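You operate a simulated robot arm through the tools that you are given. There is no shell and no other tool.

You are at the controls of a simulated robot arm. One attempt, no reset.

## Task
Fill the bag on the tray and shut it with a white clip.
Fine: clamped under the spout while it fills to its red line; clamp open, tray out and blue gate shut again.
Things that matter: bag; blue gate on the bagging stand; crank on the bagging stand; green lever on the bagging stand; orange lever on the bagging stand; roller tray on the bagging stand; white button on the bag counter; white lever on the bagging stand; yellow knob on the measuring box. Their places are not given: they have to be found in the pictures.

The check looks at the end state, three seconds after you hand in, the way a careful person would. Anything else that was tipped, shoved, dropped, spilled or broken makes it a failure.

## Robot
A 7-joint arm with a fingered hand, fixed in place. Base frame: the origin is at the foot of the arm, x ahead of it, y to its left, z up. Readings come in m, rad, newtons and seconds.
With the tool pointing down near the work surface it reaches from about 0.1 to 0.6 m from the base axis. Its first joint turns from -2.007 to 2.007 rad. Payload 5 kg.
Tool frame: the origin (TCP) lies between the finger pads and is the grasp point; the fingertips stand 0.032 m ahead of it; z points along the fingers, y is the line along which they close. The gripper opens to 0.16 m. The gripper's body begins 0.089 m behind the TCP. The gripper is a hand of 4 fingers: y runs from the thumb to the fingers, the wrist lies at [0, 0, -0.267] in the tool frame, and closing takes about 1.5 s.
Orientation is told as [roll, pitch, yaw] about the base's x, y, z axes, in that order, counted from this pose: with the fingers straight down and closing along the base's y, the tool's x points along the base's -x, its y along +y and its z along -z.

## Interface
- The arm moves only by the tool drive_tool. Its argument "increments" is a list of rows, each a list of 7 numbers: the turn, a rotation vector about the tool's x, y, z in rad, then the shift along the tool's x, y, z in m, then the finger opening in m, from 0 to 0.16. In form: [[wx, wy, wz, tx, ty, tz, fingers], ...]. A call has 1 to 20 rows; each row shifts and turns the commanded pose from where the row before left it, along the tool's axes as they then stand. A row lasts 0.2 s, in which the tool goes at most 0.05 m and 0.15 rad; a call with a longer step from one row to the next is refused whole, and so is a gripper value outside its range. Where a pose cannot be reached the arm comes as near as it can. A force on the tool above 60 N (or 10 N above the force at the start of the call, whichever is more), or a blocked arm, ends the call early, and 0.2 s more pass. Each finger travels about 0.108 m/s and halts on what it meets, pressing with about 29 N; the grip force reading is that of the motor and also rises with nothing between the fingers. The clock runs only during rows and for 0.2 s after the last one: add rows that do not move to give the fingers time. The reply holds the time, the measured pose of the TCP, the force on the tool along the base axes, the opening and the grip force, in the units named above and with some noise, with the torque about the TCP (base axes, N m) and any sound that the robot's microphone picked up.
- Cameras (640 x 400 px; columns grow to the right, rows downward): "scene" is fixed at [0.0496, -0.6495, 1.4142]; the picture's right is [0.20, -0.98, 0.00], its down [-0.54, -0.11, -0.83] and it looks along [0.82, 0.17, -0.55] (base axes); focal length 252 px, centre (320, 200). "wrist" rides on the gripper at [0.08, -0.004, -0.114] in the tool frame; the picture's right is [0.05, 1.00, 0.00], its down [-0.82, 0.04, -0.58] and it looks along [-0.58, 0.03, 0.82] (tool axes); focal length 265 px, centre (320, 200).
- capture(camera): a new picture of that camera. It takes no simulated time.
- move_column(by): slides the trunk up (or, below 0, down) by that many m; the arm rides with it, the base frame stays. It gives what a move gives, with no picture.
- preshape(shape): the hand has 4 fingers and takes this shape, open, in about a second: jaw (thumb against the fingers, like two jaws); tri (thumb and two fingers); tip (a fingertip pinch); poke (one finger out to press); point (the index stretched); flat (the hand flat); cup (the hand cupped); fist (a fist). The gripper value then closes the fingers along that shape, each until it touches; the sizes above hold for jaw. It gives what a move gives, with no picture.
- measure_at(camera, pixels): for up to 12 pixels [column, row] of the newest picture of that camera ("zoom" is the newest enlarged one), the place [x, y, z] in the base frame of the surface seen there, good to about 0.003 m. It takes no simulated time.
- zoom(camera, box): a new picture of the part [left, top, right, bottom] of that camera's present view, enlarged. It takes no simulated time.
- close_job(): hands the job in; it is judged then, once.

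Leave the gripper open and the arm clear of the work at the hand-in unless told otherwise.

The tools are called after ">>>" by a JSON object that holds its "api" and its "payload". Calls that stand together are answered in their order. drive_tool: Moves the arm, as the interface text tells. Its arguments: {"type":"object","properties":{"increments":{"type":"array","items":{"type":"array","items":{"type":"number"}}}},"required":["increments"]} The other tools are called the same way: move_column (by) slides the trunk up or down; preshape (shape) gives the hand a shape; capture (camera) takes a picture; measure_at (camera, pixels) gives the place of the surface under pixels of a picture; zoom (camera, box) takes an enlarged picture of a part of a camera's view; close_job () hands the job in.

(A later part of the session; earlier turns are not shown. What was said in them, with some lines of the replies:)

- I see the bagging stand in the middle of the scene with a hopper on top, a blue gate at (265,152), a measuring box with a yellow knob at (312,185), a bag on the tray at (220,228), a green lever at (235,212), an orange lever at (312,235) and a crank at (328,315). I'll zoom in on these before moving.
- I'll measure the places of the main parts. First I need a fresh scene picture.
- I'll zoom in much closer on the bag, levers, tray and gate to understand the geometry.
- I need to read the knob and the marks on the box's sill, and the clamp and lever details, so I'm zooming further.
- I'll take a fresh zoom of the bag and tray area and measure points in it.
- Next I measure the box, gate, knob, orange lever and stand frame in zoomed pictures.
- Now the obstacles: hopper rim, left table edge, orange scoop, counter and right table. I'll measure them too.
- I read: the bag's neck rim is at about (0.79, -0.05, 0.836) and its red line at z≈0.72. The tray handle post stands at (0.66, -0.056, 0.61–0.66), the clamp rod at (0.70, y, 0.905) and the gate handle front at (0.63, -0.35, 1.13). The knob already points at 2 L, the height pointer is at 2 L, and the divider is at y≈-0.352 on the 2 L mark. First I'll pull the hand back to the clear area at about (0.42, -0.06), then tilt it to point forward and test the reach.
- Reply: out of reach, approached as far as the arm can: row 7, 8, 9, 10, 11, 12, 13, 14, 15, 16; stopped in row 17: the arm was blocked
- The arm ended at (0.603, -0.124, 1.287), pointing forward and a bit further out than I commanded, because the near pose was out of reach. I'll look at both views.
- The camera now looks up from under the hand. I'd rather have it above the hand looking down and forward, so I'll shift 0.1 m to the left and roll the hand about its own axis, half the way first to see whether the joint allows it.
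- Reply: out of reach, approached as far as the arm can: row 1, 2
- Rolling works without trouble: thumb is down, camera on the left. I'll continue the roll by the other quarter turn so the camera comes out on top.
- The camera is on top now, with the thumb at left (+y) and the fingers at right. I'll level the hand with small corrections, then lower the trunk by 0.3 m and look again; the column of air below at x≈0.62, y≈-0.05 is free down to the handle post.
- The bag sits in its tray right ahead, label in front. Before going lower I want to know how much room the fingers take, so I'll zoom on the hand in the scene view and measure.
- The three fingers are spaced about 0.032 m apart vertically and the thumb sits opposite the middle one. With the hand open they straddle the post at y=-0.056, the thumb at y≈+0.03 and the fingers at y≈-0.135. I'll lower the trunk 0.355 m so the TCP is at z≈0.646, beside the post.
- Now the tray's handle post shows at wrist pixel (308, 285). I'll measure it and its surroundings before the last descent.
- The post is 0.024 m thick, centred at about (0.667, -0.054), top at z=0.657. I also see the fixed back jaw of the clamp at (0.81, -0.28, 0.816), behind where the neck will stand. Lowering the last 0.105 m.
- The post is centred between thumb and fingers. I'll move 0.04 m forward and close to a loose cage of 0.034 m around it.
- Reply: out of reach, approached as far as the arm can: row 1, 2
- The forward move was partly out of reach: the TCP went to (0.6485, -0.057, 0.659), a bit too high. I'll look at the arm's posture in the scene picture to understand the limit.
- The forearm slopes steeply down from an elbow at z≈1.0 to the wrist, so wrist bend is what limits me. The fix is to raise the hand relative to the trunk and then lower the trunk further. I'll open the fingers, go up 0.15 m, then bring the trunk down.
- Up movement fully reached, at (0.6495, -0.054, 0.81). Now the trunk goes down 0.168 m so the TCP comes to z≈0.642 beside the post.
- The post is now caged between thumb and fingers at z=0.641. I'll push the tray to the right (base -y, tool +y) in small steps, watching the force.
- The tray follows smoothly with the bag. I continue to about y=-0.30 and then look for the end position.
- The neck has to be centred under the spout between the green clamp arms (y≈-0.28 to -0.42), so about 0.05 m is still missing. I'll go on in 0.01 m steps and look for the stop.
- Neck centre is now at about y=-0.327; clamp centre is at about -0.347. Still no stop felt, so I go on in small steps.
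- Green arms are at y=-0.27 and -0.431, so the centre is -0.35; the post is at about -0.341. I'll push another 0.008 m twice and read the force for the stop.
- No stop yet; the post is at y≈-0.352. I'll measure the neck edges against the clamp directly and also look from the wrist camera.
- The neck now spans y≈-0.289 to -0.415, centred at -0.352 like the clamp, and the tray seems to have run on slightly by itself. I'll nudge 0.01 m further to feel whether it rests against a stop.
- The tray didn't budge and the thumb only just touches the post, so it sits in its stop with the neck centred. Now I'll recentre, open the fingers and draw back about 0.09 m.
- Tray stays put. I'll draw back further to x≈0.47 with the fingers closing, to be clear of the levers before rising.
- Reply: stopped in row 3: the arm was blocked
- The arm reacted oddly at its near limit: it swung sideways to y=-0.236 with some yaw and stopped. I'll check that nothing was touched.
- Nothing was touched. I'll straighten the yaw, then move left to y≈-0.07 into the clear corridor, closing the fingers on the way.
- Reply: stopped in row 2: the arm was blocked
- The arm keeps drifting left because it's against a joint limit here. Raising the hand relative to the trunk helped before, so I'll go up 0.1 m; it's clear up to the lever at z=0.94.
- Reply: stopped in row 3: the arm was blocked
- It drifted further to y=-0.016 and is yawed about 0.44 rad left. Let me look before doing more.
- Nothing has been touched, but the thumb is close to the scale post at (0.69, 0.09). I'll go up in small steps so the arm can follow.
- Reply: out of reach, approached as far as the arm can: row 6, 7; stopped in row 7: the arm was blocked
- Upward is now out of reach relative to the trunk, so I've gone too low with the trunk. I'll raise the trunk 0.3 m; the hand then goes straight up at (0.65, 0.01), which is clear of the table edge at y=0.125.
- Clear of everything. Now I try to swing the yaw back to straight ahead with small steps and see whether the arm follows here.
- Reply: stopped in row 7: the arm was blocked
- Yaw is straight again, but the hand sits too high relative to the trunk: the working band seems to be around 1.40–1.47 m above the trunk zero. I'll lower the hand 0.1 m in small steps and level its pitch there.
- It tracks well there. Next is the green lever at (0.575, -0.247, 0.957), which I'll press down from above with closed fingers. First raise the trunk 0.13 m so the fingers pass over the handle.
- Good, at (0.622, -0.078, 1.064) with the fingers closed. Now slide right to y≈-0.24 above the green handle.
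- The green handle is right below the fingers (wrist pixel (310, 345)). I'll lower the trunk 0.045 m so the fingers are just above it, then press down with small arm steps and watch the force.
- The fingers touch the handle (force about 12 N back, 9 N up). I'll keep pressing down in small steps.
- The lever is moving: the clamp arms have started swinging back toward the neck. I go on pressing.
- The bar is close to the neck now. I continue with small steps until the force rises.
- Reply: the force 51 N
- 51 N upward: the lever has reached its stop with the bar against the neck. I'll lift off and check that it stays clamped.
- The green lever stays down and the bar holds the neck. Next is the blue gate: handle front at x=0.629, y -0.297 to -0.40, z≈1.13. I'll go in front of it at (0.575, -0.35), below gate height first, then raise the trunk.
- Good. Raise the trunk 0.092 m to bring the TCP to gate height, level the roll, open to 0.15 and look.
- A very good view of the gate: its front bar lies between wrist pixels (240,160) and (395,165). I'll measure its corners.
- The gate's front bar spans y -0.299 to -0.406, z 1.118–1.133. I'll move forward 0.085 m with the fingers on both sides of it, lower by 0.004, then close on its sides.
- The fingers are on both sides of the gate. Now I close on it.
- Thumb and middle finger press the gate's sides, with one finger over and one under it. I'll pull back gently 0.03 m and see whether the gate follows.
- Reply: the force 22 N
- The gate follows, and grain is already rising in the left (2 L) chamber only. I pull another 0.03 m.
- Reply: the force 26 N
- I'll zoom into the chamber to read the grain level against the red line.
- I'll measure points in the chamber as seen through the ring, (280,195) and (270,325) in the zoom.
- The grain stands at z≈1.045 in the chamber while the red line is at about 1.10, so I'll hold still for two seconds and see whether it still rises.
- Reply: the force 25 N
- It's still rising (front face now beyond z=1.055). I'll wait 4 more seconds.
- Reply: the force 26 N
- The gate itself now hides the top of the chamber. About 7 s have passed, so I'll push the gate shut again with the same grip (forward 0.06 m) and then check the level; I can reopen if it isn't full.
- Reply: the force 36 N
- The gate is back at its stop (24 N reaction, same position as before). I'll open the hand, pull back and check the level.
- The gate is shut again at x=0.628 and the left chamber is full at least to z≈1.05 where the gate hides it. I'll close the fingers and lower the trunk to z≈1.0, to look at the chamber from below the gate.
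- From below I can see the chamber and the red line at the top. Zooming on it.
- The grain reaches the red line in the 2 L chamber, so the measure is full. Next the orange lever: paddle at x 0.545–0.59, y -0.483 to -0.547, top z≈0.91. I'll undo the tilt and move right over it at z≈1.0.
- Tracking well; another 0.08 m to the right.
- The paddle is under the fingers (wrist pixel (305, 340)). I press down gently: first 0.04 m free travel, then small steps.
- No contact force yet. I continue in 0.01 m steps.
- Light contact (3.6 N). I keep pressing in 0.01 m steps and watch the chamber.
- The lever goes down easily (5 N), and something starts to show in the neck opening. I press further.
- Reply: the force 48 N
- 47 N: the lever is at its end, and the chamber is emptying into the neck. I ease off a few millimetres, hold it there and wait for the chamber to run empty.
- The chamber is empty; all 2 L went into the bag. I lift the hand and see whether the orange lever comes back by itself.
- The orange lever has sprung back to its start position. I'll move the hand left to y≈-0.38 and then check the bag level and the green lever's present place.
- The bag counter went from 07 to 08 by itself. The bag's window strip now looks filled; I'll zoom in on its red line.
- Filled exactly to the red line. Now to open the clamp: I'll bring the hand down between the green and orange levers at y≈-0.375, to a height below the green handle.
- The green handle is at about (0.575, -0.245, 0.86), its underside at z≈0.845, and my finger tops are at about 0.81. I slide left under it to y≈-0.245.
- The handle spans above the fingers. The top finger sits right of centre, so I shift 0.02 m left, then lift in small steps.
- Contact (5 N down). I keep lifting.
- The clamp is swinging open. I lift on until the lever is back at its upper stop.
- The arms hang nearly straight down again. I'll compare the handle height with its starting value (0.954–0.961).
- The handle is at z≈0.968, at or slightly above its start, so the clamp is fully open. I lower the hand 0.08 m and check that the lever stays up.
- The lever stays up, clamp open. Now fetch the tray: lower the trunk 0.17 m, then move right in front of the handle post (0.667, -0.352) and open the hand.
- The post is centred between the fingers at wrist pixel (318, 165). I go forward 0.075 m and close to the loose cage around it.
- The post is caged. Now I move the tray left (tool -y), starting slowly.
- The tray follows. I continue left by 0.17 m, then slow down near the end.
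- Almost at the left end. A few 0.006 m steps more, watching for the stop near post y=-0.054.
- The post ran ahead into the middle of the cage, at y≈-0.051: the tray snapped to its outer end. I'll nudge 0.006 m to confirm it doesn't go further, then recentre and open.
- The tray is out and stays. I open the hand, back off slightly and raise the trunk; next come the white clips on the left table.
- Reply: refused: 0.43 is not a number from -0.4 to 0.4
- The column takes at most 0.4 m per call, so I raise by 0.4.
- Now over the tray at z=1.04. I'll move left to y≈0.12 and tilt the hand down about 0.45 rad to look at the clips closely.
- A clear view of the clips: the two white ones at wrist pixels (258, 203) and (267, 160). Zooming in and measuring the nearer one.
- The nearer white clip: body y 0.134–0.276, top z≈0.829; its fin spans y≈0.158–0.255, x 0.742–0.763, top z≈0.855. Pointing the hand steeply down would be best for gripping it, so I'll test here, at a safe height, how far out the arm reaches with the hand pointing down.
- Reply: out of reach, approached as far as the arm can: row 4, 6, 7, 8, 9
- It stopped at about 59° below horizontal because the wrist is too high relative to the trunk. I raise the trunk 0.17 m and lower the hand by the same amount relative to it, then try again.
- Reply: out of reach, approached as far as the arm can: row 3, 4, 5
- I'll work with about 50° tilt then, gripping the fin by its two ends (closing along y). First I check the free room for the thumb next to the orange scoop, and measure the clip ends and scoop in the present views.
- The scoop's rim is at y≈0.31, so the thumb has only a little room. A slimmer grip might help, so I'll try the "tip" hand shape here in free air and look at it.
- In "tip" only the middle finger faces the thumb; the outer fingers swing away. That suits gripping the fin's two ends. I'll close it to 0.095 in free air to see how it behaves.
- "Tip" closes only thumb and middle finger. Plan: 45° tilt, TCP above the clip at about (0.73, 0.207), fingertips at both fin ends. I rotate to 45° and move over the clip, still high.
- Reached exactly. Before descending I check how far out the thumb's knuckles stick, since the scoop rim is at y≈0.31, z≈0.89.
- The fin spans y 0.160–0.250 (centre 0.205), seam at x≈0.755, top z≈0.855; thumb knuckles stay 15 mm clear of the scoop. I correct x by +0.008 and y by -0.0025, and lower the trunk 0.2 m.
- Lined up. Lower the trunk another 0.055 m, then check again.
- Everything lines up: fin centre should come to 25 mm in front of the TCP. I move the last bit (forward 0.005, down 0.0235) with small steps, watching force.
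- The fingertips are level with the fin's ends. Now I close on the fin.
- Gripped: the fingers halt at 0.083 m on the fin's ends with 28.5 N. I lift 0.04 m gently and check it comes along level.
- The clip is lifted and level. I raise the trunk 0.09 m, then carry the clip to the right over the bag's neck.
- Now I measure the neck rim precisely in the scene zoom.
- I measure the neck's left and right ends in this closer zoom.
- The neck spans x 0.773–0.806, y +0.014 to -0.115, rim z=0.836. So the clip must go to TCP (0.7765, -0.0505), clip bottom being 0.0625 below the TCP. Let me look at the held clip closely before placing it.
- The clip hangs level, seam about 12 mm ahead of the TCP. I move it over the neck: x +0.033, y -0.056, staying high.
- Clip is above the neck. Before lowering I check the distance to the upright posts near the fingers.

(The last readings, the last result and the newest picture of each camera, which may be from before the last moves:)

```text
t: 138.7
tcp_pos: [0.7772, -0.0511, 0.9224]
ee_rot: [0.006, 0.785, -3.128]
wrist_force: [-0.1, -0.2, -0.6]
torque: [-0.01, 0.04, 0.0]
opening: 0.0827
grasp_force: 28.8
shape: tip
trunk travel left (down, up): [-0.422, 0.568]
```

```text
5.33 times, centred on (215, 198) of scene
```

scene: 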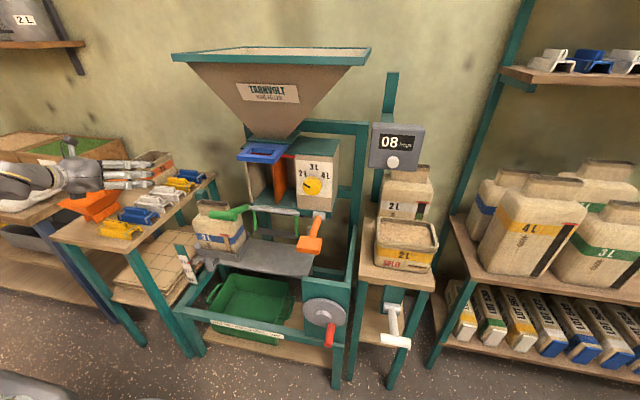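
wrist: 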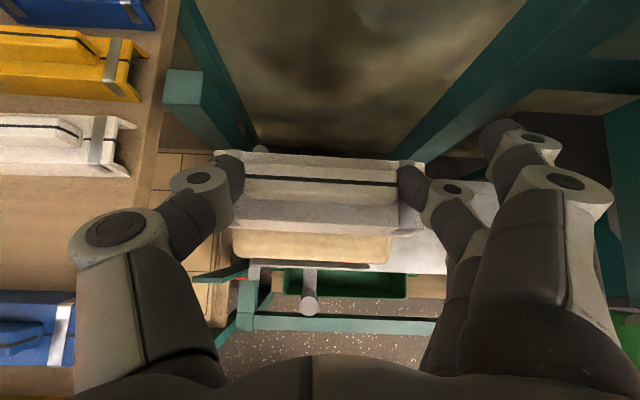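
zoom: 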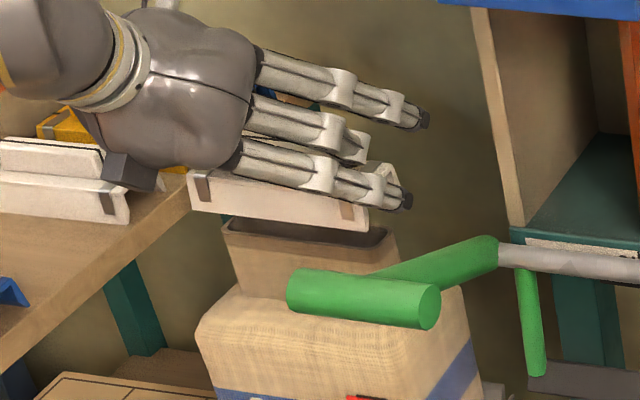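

Computed projections agree with what I see: the clip covers the neck in y and its seam is over the neck's centre in x. Now I lower it in 6 mm steps with force monitoring.

>>> {"api": "drive_tool", "payload": {"increments": [[0, 0, 0, -0.00424, 0, 0.00424, 0.06], [0, 0, 0, -0.00424, 0, 0.00424, 0.06], [0, 0, 0, -0.00424, 0, 0.00424, 0.06], [0, 0, 0, -0.00424, 0, 0.00424, 0.06], [0, 0, 0, 0, 0, 0, 0.06]]}}

>>> {"api": "zoom", "payload": {"camera": "scene", "box": [165, 160, 265, 235]}}

>>> {"api": "zoom", "payload": {"camera": "wrist", "box": [200, 120, 440, 280]}}

```text
t: 139.9
tcp_pos: [0.7763, -0.0506, 0.8997]
ee_rot: [0.004, 0.784, -3.128]
wrist_force: [0.1, 0.4, -0.7]
torque: [-0.02, 0.01, 0.02]
opening: 0.0831
grasp_force: 29.1
shape: tip
trunk travel left (down, up): [-0.422, 0.568]
```

```text
5.33 times, centred on (215, 198) of scene
```

zoom: 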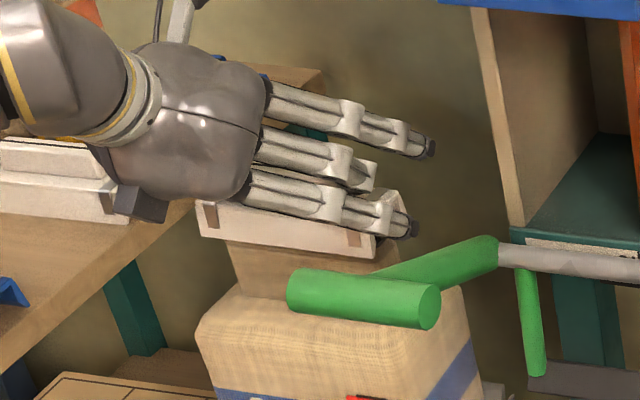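

```text
2.50 times, centred on (320, 200) of wrist
```

zoom: 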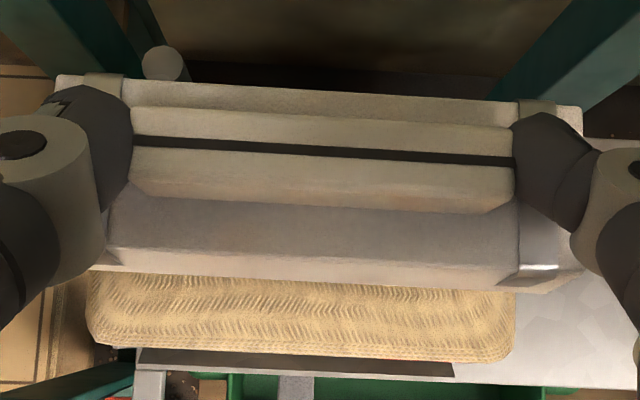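

The skirt now covers the rim, and the bag is centred under the clip. I continue down in 5 mm steps.

>>> {"api": "drive_tool", "payload": {"increments": [[0, 0, 0, -0.00354, 0, 0.00354, 0.06], [0, 0, 0, -0.00354, 0, 0.00354, 0.06], [0, 0, 0, 0, 0, 0, 0.06]]}}

>>> {"api": "zoom", "payload": {"camera": "scene", "box": [165, 160, 265, 235]}}

```text
t: 140.7
tcp_pos: [0.7758, -0.0501, 0.8884]
ee_rot: [0.007, 0.782, -3.13]
wrist_force: [0.3, -0.5, 0.0]
torque: [-0.02, 0.03, 0.02]
opening: 0.0827
grasp_force: 29.2
shape: tip
trunk travel left (down, up): [-0.422, 0.568]
```

```text
5.33 times, centred on (215, 198) of scene
```

zoom: 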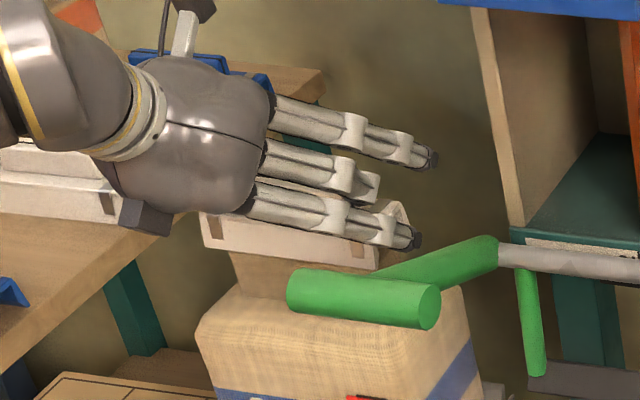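

Still no resistance. Two more 5 mm steps.

>>> {"api": "drive_tool", "payload": {"increments": [[0, 0, 0, -0.00354, 0, 0.00354, 0.06], [0, 0, 0, -0.00354, 0, 0.00354, 0.06], [0, 0, 0, 0, 0, 0, 0.06]]}}

>>> {"api": "zoom", "payload": {"camera": "scene", "box": [165, 160, 265, 235]}}

>>> {"api": "zoom", "payload": {"camera": "wrist", "box": [200, 120, 440, 280]}}

```text
t: 141.5
tcp_pos: [0.7756, -0.0503, 0.8776]
ee_rot: [0.004, 0.784, -3.13]
wrist_force: [-0.1, 0.1, -0.5]
torque: [-0.02, 0.0, 0.01]
opening: 0.083
grasp_force: 29.0
shape: tip
trunk travel left (down, up): [-0.422, 0.568]
```

```text
5.33 times, centred on (215, 198) of scene
```

zoom: 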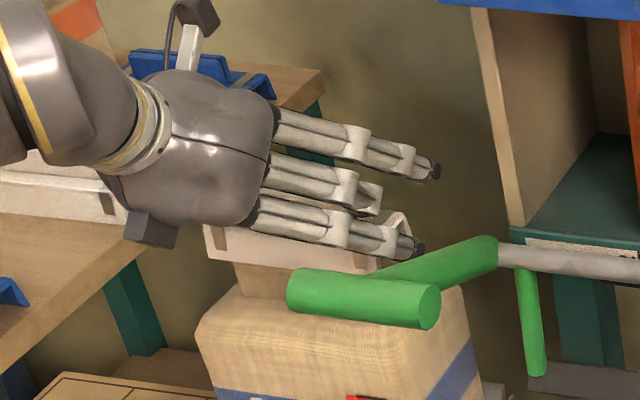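

```text
2.50 times, centred on (320, 200) of wrist
```

zoom: 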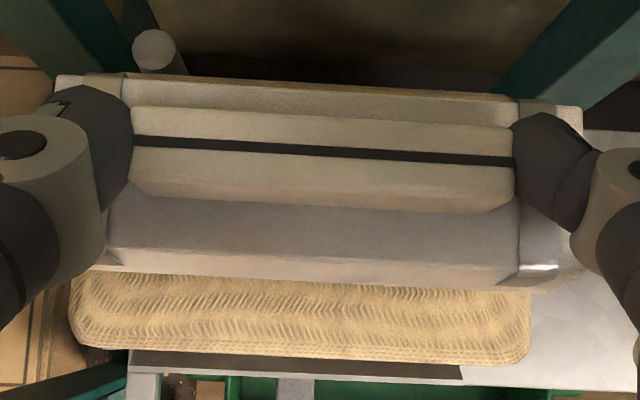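

I see a brown strip just behind the clip's back edge. I'll measure there to know whether the neck's back wall is inside or outside the clip.

>>> {"api": "zoom", "payload": {"camera": "wrist", "box": [220, 130, 420, 200]}}

>>> {"api": "measure_at", "payload": {"camera": "wrist", "pixels": [[300, 150], [300, 152], [330, 154], [360, 156], [380, 158], [300, 155], [300, 160], [320, 170], [320, 190], [320, 215], [320, 225]]}}

```text
3.20 times, centred on (320, 165) of wrist
```

zoom: 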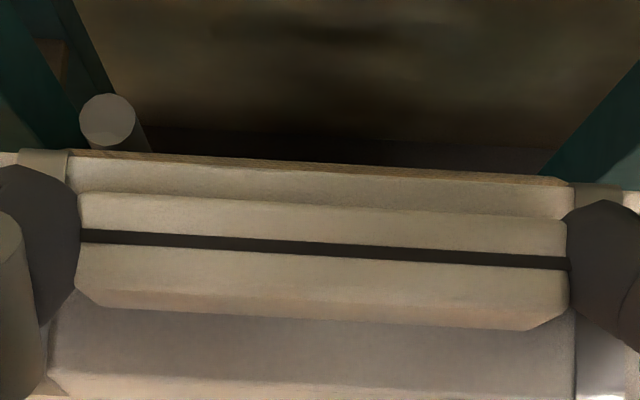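

```text
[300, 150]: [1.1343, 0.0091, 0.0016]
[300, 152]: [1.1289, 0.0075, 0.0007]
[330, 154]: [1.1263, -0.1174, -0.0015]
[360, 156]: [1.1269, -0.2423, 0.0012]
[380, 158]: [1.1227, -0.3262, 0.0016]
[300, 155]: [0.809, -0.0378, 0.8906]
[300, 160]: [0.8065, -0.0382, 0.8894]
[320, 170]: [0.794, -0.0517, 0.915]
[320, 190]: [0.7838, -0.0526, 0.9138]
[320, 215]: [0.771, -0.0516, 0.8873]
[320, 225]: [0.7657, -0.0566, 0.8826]
```

That measurement used the older full picture. I'll take a new one and measure again.

>>> {"api": "capture", "payload": {"camera": "wrist"}}

>>> {"api": "zoom", "payload": {"camera": "wrist", "box": [220, 130, 420, 200]}}

>>> {"api": "measure_at", "payload": {"camera": "zoom", "pixels": [[120, 154], [250, 160], [320, 166], [450, 175], [540, 181], [320, 175], [320, 200], [320, 225], [320, 270], [320, 340]]}}

```text
taken
```

wrist: 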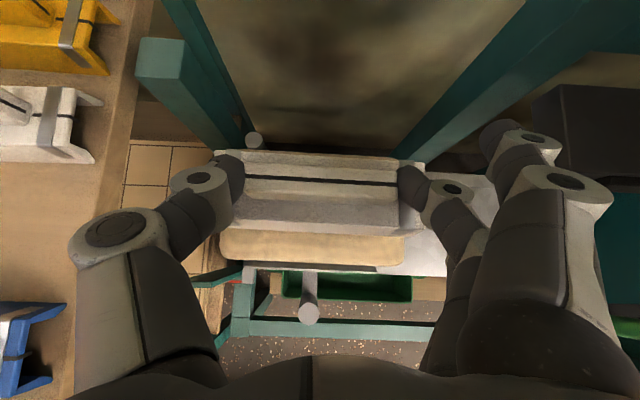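

```text
3.20 times, centred on (320, 165) of wrist
```

zoom: 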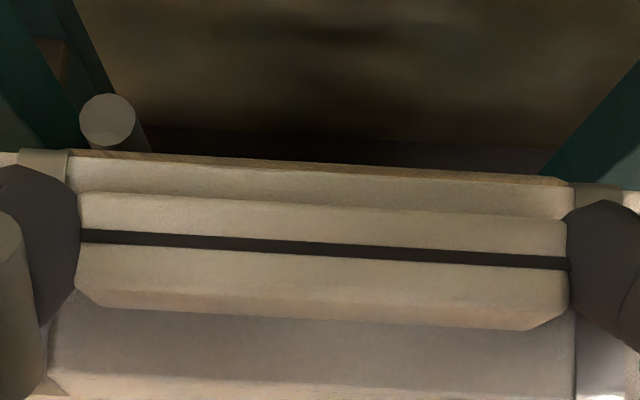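

```text
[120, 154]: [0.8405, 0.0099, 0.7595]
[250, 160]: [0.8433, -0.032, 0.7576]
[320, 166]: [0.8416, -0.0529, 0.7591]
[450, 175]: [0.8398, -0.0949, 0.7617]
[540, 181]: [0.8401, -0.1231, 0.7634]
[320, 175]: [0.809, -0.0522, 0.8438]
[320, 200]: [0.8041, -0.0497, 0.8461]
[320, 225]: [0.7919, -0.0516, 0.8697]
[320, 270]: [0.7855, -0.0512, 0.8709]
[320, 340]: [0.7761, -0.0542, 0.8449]
```

The strip is the bag's back shoulder, so the neck is inside the clip. Seam at x≈0.7885, clip top at z≈0.845, rim at 0.836. I go on in 4 mm steps and watch the force.

>>> {"api": "drive_tool", "payload": {"increments": [[0, 0, 0, -0.00283, 0, 0.00283, 0.06], [0, 0, 0, -0.00283, 0, 0.00283, 0.06], [0, 0, 0, 0, 0, 0, 0.06]]}}

>>> {"api": "zoom", "payload": {"camera": "scene", "box": [165, 160, 265, 235]}}

>>> {"api": "zoom", "payload": {"camera": "wrist", "box": [200, 120, 440, 280]}}

```text
t: 142.3
tcp_pos: [0.7759, -0.0503, 0.8717]
ee_rot: [0.005, 0.786, -3.127]
wrist_force: [-0.4, -1.1, 3.1]
torque: [0.0, -0.06, 0.02]
opening: 0.0828
grasp_force: 29.1
shape: tip
trunk travel left (down, up): [-0.422, 0.568]
```

```text
5.33 times, centred on (215, 198) of scene
```

zoom: 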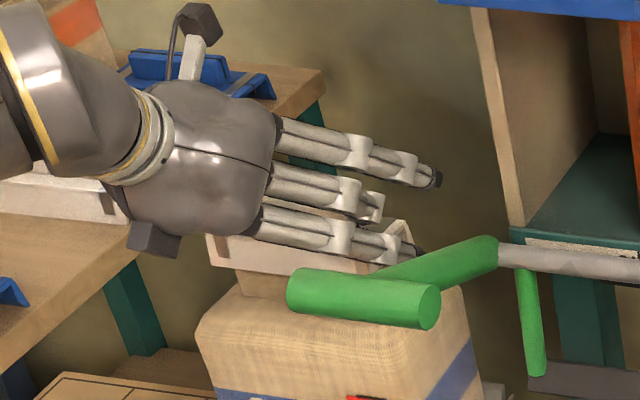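

```text
2.50 times, centred on (320, 200) of wrist
```

zoom: 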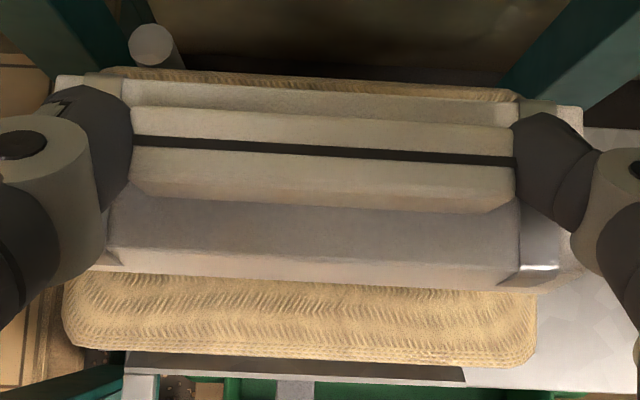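

First contact: 3 N. I press 3 mm more to see if it seats or snaps.

>>> {"api": "drive_tool", "payload": {"increments": [[0, 0, 0, -0.0021, 0, 0.0021, 0.06], [0, 0, 0, 0, 0, 0, 0.06], [0, 0, 0, 0, 0, 0, 0.06]]}}

>>> {"api": "capture", "payload": {"camera": "wrist"}}

>>> {"api": "zoom", "payload": {"camera": "wrist", "box": [200, 120, 440, 280]}}

>>> {"api": "measure_at", "payload": {"camera": "zoom", "pixels": [[320, 95], [320, 130], [320, 180], [320, 230], [320, 275], [200, 130], [450, 140]]}}

```text
t: 143.1
tcp_pos: [0.7765, -0.0499, 0.8717]
ee_rot: [0.006, 0.787, -3.129]
wrist_force: [3.3, -1.0, 17.7]
torque: [-0.06, -0.35, -0.01]
opening: 0.0826
grasp_force: 29.2
shape: tip
trunk travel left (down, up): [-0.422, 0.568]
```

```text
taken
```

wrist: 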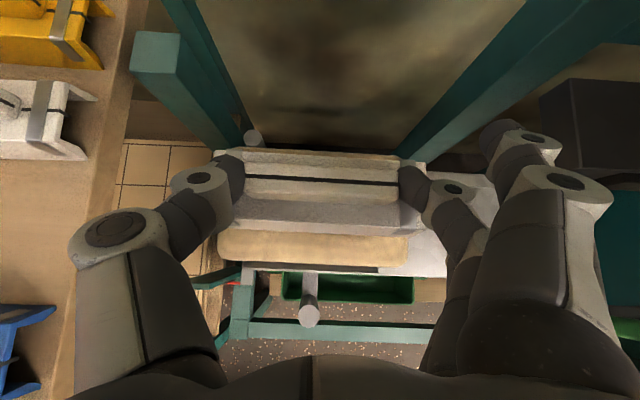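

```text
2.50 times, centred on (320, 200) of wrist
```

zoom: 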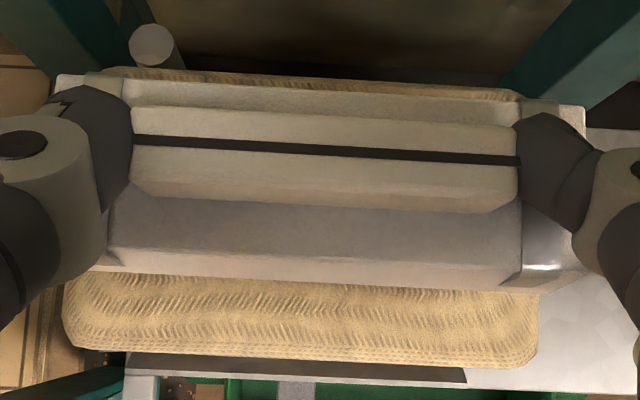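

```text
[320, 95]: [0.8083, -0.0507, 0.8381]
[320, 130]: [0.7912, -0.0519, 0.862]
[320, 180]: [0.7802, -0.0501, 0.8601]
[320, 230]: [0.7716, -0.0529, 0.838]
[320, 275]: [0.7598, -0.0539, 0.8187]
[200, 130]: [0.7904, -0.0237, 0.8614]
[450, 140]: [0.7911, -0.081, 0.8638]
```

17.7 N: the clip's roof sits firmly on the neck rim, so it's fully down. I ease off the pressure a little and open the fingers to see how the clip holds.

>>> {"api": "drive_tool", "payload": {"increments": [[0, 0, 0, 0.0018, 0, -0.0018, 0.06], [0, 0, 0, 0, 0, 0, 0.07], [0, 0, 0, 0, 0, 0, 0.085], [0, 0, 0, 0, 0, 0, 0.095], [0, 0, 0, 0, 0, 0, 0.105], [0, 0, 0, 0, 0, 0, 0.11], [0, 0, 0, 0, 0, 0, 0.11]]}}

>>> {"api": "capture", "payload": {"camera": "wrist"}}

>>> {"api": "zoom", "payload": {"camera": "wrist", "box": [200, 120, 440, 280]}}

>>> {"api": "zoom", "payload": {"camera": "scene", "box": [165, 160, 265, 235]}}

```text
t: 144.7
tcp_pos: [0.7761, -0.0498, 0.8708]
ee_rot: [0.004, 0.784, -3.13]
wrist_force: [-0.8, -0.7, 0.2]
torque: [0.01, 0.0, -0.01]
opening: 0.1096
grasp_force: 0.2
shape: tip
trunk travel left (down, up): [-0.422, 0.568]
```

```text
taken
```

wrist: 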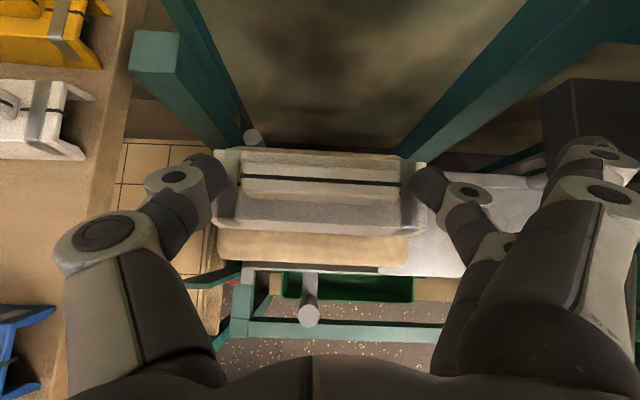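

```text
2.50 times, centred on (320, 200) of wrist
```

zoom: 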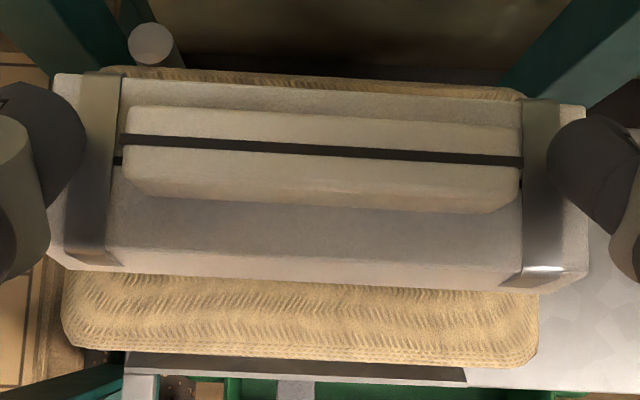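

```text
5.33 times, centred on (215, 198) of scene
```

zoom: 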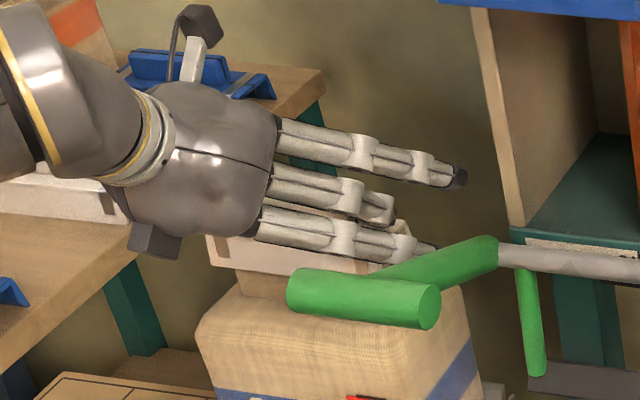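

The clip stays seated, level. I open a bit more and lift the hand straight up, to see the clip on the neck from outside.

>>> {"api": "drive_tool", "payload": {"increments": [[0, 0, 0, 0, 0, 0, 0.13], [0, 0, 0, 0, 0, 0, 0.13], [0, 0, 0, 0.0071, 0, -0.0071, 0.13], [0, 0, 0, 0.0106, 0, -0.0106, 0.13], [0, 0, 0, 0.0141, 0, -0.0141, 0.13], [0, 0, 0, 0.0141, 0, -0.0141, 0.13], [0, 0, 0, 0, 0, 0, 0.13]]}}

>>> {"api": "move_column", "payload": {"by": 0.15}}

>>> {"api": "capture", "payload": {"camera": "wrist"}}

>>> {"api": "zoom", "payload": {"camera": "scene", "box": [170, 180, 270, 255]}}

```text
t: 146.3
tcp_pos: [0.7754, -0.0508, 0.9366]
ee_rot: [0.007, 0.783, -3.13]
wrist_force: [0.0, -0.3, -0.3]
torque: [-0.04, 0.02, -0.01]
opening: 0.1297
grasp_force: 0.0
shape: tip
trunk travel left (down, up): [-0.422, 0.568]
```

```text
t: 148.0
tcp_pos: [0.7768, -0.0508, 1.0861]
ee_rot: [0.005, 0.784, -3.13]
wrist_force: [-0.6, -0.3, 0.3]
torque: [0.01, 0.03, -0.05]
opening: 0.1295
grasp_force: 0.0
shape: tip
trunk travel left (down, up): [-0.572, 0.418]
```

```text
taken
```

wrist: 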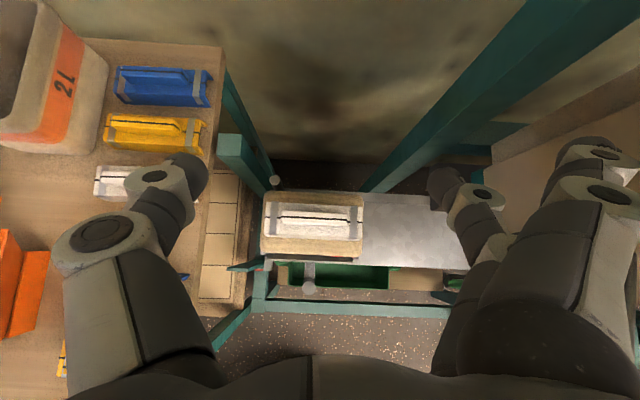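

```text
5.33 times, centred on (220, 218) of scene
```

zoom: 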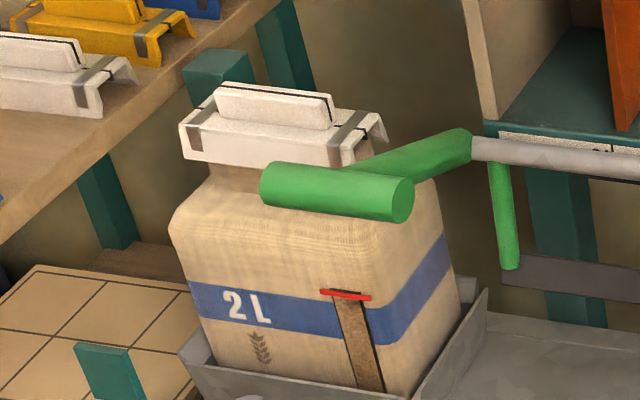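

The clip sits squarely on the neck. I zoom in hard to judge whether it really holds the neck.

>>> {"api": "zoom", "payload": {"camera": "scene", "box": [195, 190, 250, 225]}}

>>> {"api": "zoom", "payload": {"camera": "wrist", "box": [240, 170, 390, 280]}}

>>> {"api": "measure_at", "payload": {"camera": "zoom", "pixels": [[120, 120], [500, 130], [300, 180], [300, 230], [300, 150], [300, 250], [110, 230], [510, 240], [300, 200], [300, 120]]}}

```text
11.43 times, centred on (222, 208) of scene
```

zoom: 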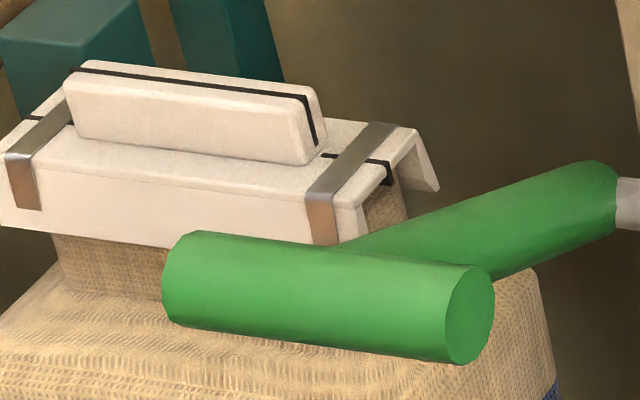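

```text
3.64 times, centred on (315, 225) of wrist
```

zoom: 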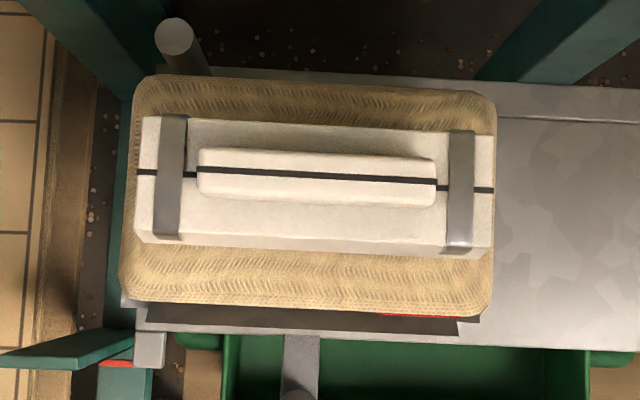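

```text
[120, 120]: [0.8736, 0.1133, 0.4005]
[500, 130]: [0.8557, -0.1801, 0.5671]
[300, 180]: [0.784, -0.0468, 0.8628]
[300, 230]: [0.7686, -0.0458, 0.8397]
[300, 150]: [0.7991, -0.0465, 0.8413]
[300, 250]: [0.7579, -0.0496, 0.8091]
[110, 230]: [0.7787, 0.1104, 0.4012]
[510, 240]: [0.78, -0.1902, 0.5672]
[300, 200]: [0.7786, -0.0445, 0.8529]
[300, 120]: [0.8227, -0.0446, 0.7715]
```

I want to understand the clip's inside better, so I look closely at the end of the other white clip still on the table.

>>> {"api": "zoom", "payload": {"camera": "scene", "box": [145, 170, 190, 200]}}

>>> {"api": "zoom", "payload": {"camera": "scene", "box": [100, 200, 165, 245]}}

>>> {"api": "zoom", "payload": {"camera": "scene", "box": [215, 190, 245, 215]}}

>>> {"api": "zoom", "payload": {"camera": "scene", "box": [520, 40, 640, 85]}}

```text
13.33 times, centred on (168, 185) of scene
```

zoom: 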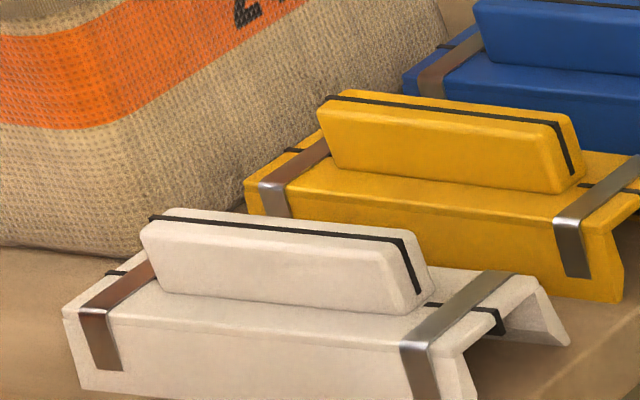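

```text
8.89 times, centred on (132, 222) of scene
```

zoom: 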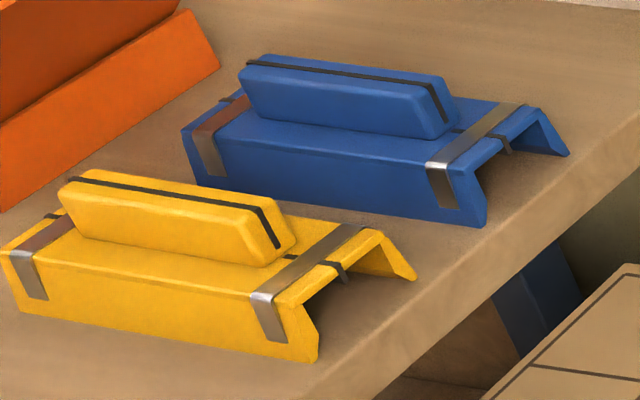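

```text
16.00 times, centred on (230, 202) of scene
```

zoom: 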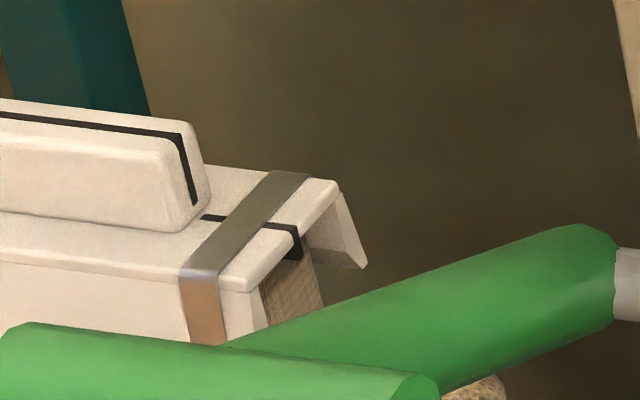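

```text
5.33 times, centred on (580, 62) of scene
```

zoom: 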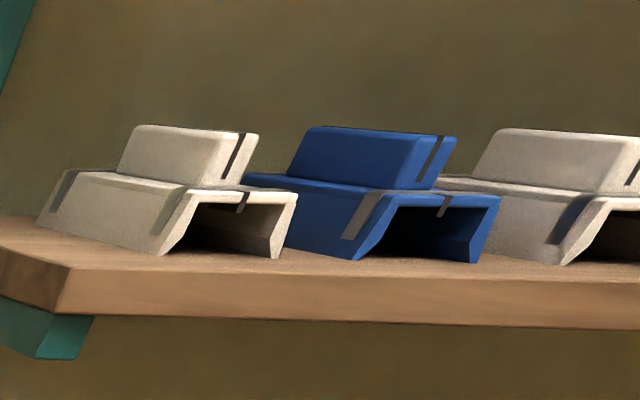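

The black line is only a strip on a solid channel clip, so pressing it down over the neck is the way it goes on, and it sits with its roof on the rim. To be sure it's seated I'll go back, grip it the same way and press once more, somewhat harder.

>>> {"api": "move_column", "payload": {"by": -0.15}}

>>> {"api": "drive_tool", "payload": {"increments": [[0, 0, 0, -0.0141, 0, 0.0141, 0.125], [0, 0, 0, -0.0141, 0, 0.0141, 0.125], [0, 0, 0, -0.0106, 0, 0.0106, 0.125], [0, 0, 0, -0.0064, 0, 0.0064, 0.125], [0, 0, 0, 0, 0, 0, 0.125]]}}

>>> {"api": "capture", "payload": {"camera": "wrist"}}

```text
t: 149.8
tcp_pos: [0.776, -0.0503, 0.9373]
ee_rot: [0.005, 0.783, -3.129]
wrist_force: [-0.1, 0.3, -0.4]
torque: [0.02, 0.0, 0.04]
opening: 0.1296
grasp_force: 0.0
shape: tip
trunk travel left (down, up): [-0.422, 0.568]
```

```text
t: 151.0
tcp_pos: [0.7763, -0.0509, 0.8717]
ee_rot: [0.005, 0.784, -3.128]
wrist_force: [-0.6, -0.4, 0.1]
torque: [0.0, 0.0, -0.01]
opening: 0.1253
grasp_force: 0.0
shape: tip
trunk travel left (down, up): [-0.422, 0.568]
```

```text
taken
```

wrist: 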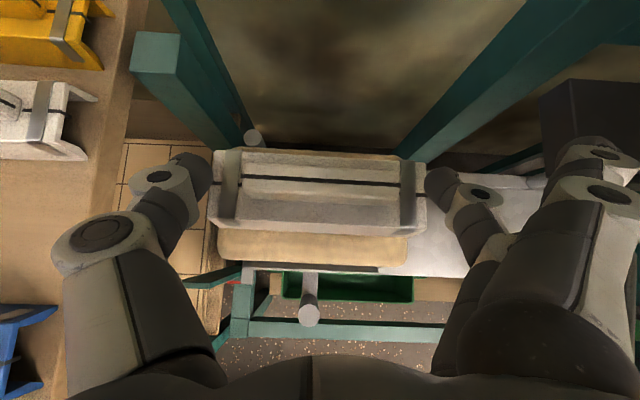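

Back around the fin at z=0.8717. I close on the fin's ends and press down a few millimetres.

>>> {"api": "drive_tool", "payload": {"increments": [[0, 0, 0, 0, 0, 0, 0.11], [0, 0, 0, 0, 0, 0, 0.1], [0, 0, 0, 0, 0, 0, 0.09], [0, 0, 0, 0, 0, 0, 0.075], [0, 0, 0, 0, 0, 0, 0.06], [0, 0, 0, 0, 0, 0, 0.06], [0, 0, 0, -0.0021, 0, 0.0021, 0.06], [0, 0, 0, -0.0014, 0, 0.0014, 0.06], [0, 0, 0, 0, 0, 0, 0.06]]}}

```text
t: 153.0
tcp_pos: [0.7758, -0.0502, 0.8712]
ee_rot: [0.005, 0.788, -3.13]
wrist_force: [4.5, -0.1, 20.0]
torque: [0.06, -0.31, -0.02]
opening: 0.0829
grasp_force: 28.8
shape: tip
trunk travel left (down, up): [-0.422, 0.568]
```

20 N now. A further 4 mm of command gives firmer pressure.

>>> {"api": "drive_tool", "payload": {"increments": [[0, 0, 0, -0.0014, 0, 0.0014, 0.06], [0, 0, 0, -0.0014, 0, 0.0014, 0.06], [0, 0, 0, 0, 0, 0, 0.06]]}}

>>> {"api": "capture", "payload": {"camera": "wrist"}}

```text
t: 153.8
tcp_pos: [0.7759, -0.0505, 0.8684]
ee_rot: [0.005, 0.792, -3.132]
wrist_force: [8.3, 1.0, 38.4]
torque: [0.11, -0.59, 0.05]
opening: 0.0826
grasp_force: 29.2
shape: tip
trunk travel left (down, up): [-0.422, 0.568]
```

```text
taken
```

wrist: 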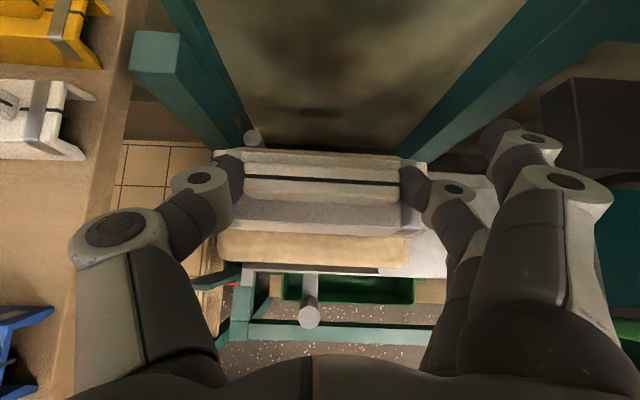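

38 N and nothing yields: it's fully seated. I release the pressure, and as a test pull up very slightly (3 mm of command) to see whether the clip is held by the neck.

>>> {"api": "drive_tool", "payload": {"increments": [[0, 0, 0, 0.0032, 0, -0.0032, 0.06], [0, 0, 0, 0.0032, 0, -0.0032, 0.06], [0, 0, 0, 0, 0, 0, 0.06], [0, 0, 0, 0.0021, 0, -0.0021, 0.06], [0, 0, 0, 0, 0, 0, 0.06]]}}

```text
t: 155.0
tcp_pos: [0.7764, -0.0519, 0.872]
ee_rot: [0.005, 0.777, -3.13]
wrist_force: [1.8, 1.1, -10.7]
torque: [-0.02, 0.13, 0.06]
opening: 0.0828
grasp_force: 28.8
shape: tip
trunk travel left (down, up): [-0.422, 0.568]
```

The clip holds: pulling up gives 10.7 N downward reaction while the clip doesn't come up. It's latched on the neck. I relax to neutral, open the fingers and rise.

>>> {"api": "drive_tool", "payload": {"increments": [[0, 0, 0, -0.0016, 0, 0.0016, 0.06], [0, 0, 0, 0, 0, 0, 0.07], [0, 0, 0, 0, 0, 0, 0.085], [0, 0, 0, 0, 0, 0, 0.1], [0, 0, 0, 0, 0, 0, 0.12], [0, 0, 0, 0, 0, 0, 0.13], [0, 0, 0, 0, 0, 0, 0.13], [0, 0, 0, 0.0071, 0, -0.0071, 0.13], [0, 0, 0, 0.0106, 0, -0.0106, 0.13], [0, 0, 0, 0.0141, 0, -0.0141, 0.13], [0, 0, 0, 0.0141, 0, -0.0141, 0.13], [0, 0, 0, 0, 0, 0, 0.13]]}}

>>> {"api": "move_column", "payload": {"by": 0.18}}

>>> {"api": "capture", "payload": {"camera": "wrist"}}

>>> {"api": "capture", "payload": {"camera": "scene"}}

```text
t: 157.6
tcp_pos: [0.7755, -0.0506, 0.9401]
ee_rot: [0.005, 0.783, -3.13]
wrist_force: [-0.2, 0.4, -0.1]
torque: [0.02, -0.01, 0.0]
opening: 0.1296
grasp_force: 0.1
shape: tip
trunk travel left (down, up): [-0.422, 0.568]
```

```text
t: 159.6
tcp_pos: [0.7751, -0.0514, 1.1186]
ee_rot: [0.006, 0.785, -3.129]
wrist_force: [-0.4, 0.1, 0.5]
torque: [-0.03, -0.01, -0.03]
opening: 0.1296
grasp_force: 0.1
shape: tip
trunk travel left (down, up): [-0.602, 0.388]
```

```text
taken
```

wrist: 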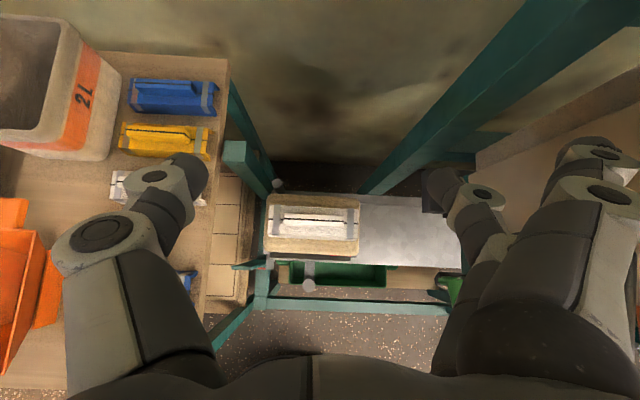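

```text
taken
```

scene: 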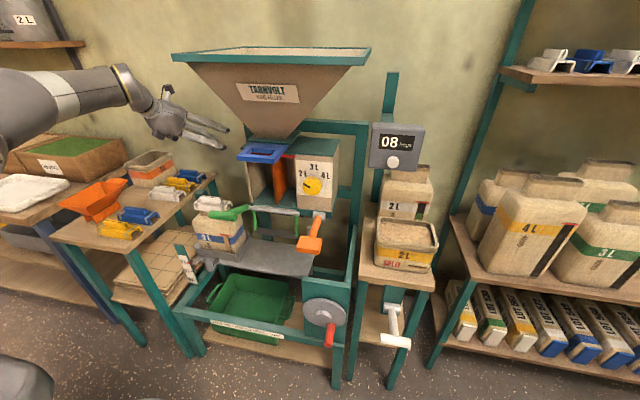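

The clip sits on the neck and the work looks done. I back the hand away from the stand and open it fully, then inspect everything.

>>> {"api": "drive_tool", "payload": {"increments": [[0, 0, 0, -0.0141, 0, -0.0141, 0.13], [0, 0, 0, -0.0177, 0, -0.0177, 0.14], [0, 0, 0, -0.0177, 0, -0.0177, 0.15], [0, 0, 0, -0.0177, 0, -0.0177, 0.16], [0, 0, 0, -0.0177, 0, -0.0177, 0.16], [0, 0, 0, -0.0141, 0, -0.0141, 0.16], [0, 0, 0, 0, 0, 0, 0.16]]}}

>>> {"api": "capture", "payload": {"camera": "scene"}}

>>> {"api": "zoom", "payload": {"camera": "scene", "box": [170, 180, 330, 290]}}

>>> {"api": "zoom", "payload": {"camera": "scene", "box": [230, 130, 350, 220]}}

>>> {"api": "zoom", "payload": {"camera": "scene", "box": [60, 150, 220, 260]}}

>>> {"api": "zoom", "payload": {"camera": "scene", "box": [160, 260, 360, 390]}}

```text
t: 161.2
tcp_pos: [0.6355, -0.0511, 1.1179]
ee_rot: [0.006, 0.784, -3.13]
wrist_force: [-0.8, -1.3, 0.6]
torque: [0.01, -0.01, -0.02]
opening: 0.1601
grasp_force: 0.0
shape: tip
trunk travel left (down, up): [-0.602, 0.388]
```

```text
taken
```

scene: 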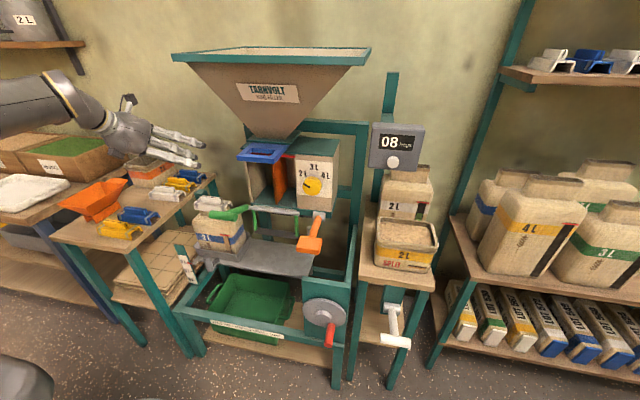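

```text
3.64 times, centred on (250, 235) of scene
```

zoom: 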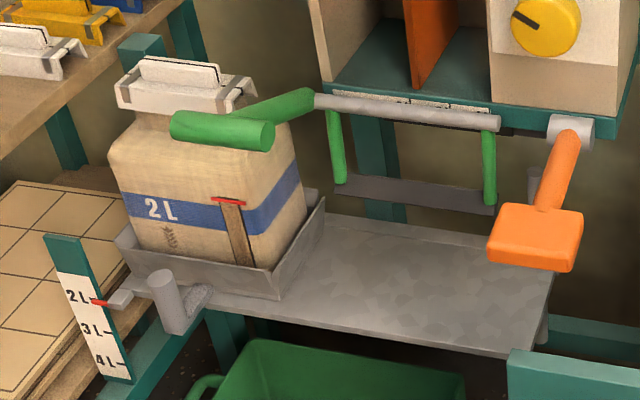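

```text
4.44 times, centred on (290, 175) of scene
```

zoom: 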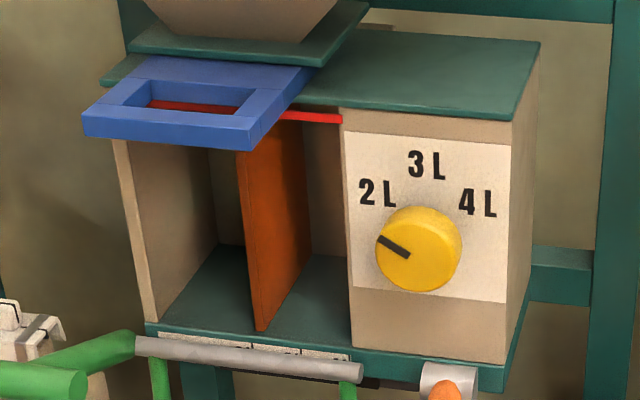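

```text
3.64 times, centred on (140, 205) of scene
```

zoom: 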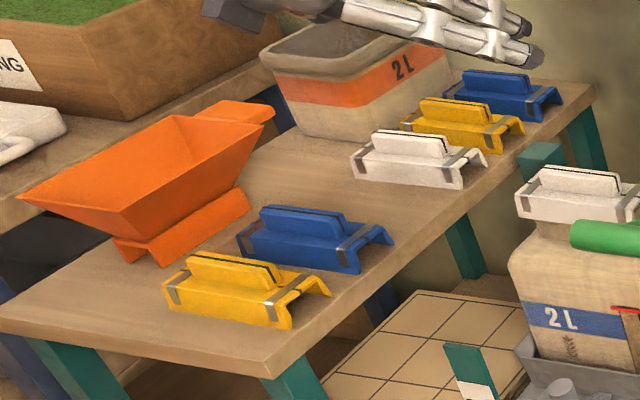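

```text
3.08 times, centred on (260, 325) of scene
```

zoom: 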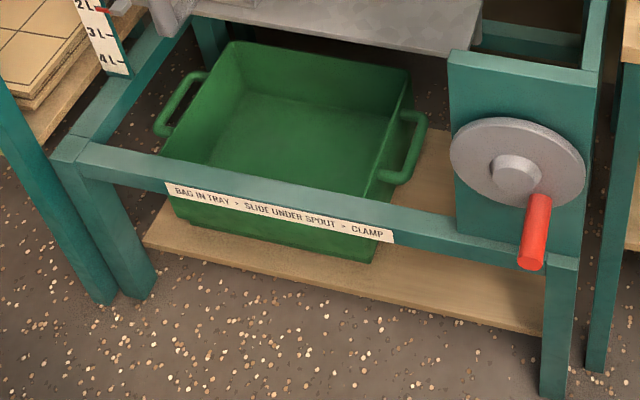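

Final check of the pictures:
- **Bag:** filled to its red line, with the white clip on its neck.
- **Clamp:** open, green lever up.
- **Tray:** out at the left.
- **Gate:** blue gate back at its starting position (x≈0.628).
- **Levers and knob:** orange lever back up, knob unchanged at 2 L.
- **Surroundings:** the green bin is empty, nothing is spilled, and the other clips and the scoop are where they were.

I put the hand back into its open jaw shape.

>>> {"api": "preshape", "payload": {"shape": "jaw"}}

>>> {"api": "capture", "payload": {"camera": "scene"}}

```text
t: 162.1
tcp_pos: [0.6361, -0.0511, 1.119]
ee_rot: [0.005, 0.782, -3.129]
wrist_force: [0.1, -0.4, 0.5]
torque: [0.03, 0.0, -0.04]
opening: 0.1602
grasp_force: 0.1
shape: jaw
trunk travel left (down, up): [-0.602, 0.388]
```

```text
taken
```

scene: 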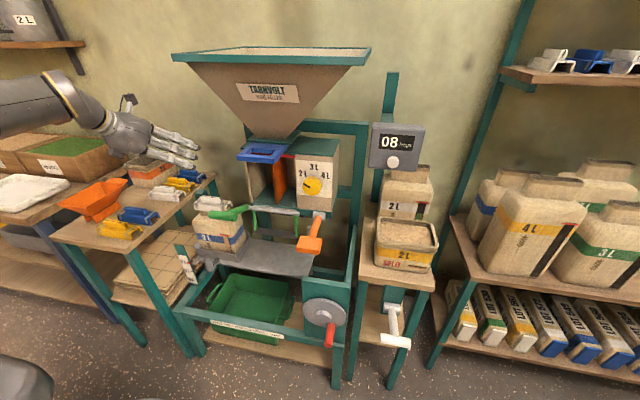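

The hand is open and clear of the stand at (0.636, -0.051, 1.119), and everything is in its wanted end state, so I hand the job in.

>>> {"api": "close_job", "payload": {}}

```text
The job is handed in.
```

The 2 L bag is filled to its red line and shut with a white clip, and I've handed the job in; no verdict has come back yet.

- **Filling:** the bag was clamped under the spout while one 2 L measure was emptied into it. The knob and tray height were already set to 2 L, so I left both alone.
- **Clip:** the clip is pressed fully down on the neck. A light upward pull met about 11 N and the clip did not come off.
- **Stand:** the clamp is open, the tray is out at the left, and the blue gate is shut. The orange lever went back up by itself.
- **Surroundings:** I saw no spilled grain and nothing else moved. The bag counter went from 07 to 08 by itself; I did not press its white button or touch the white lever or the crank.
- **Arm:** the hand is open and clear of the stand.
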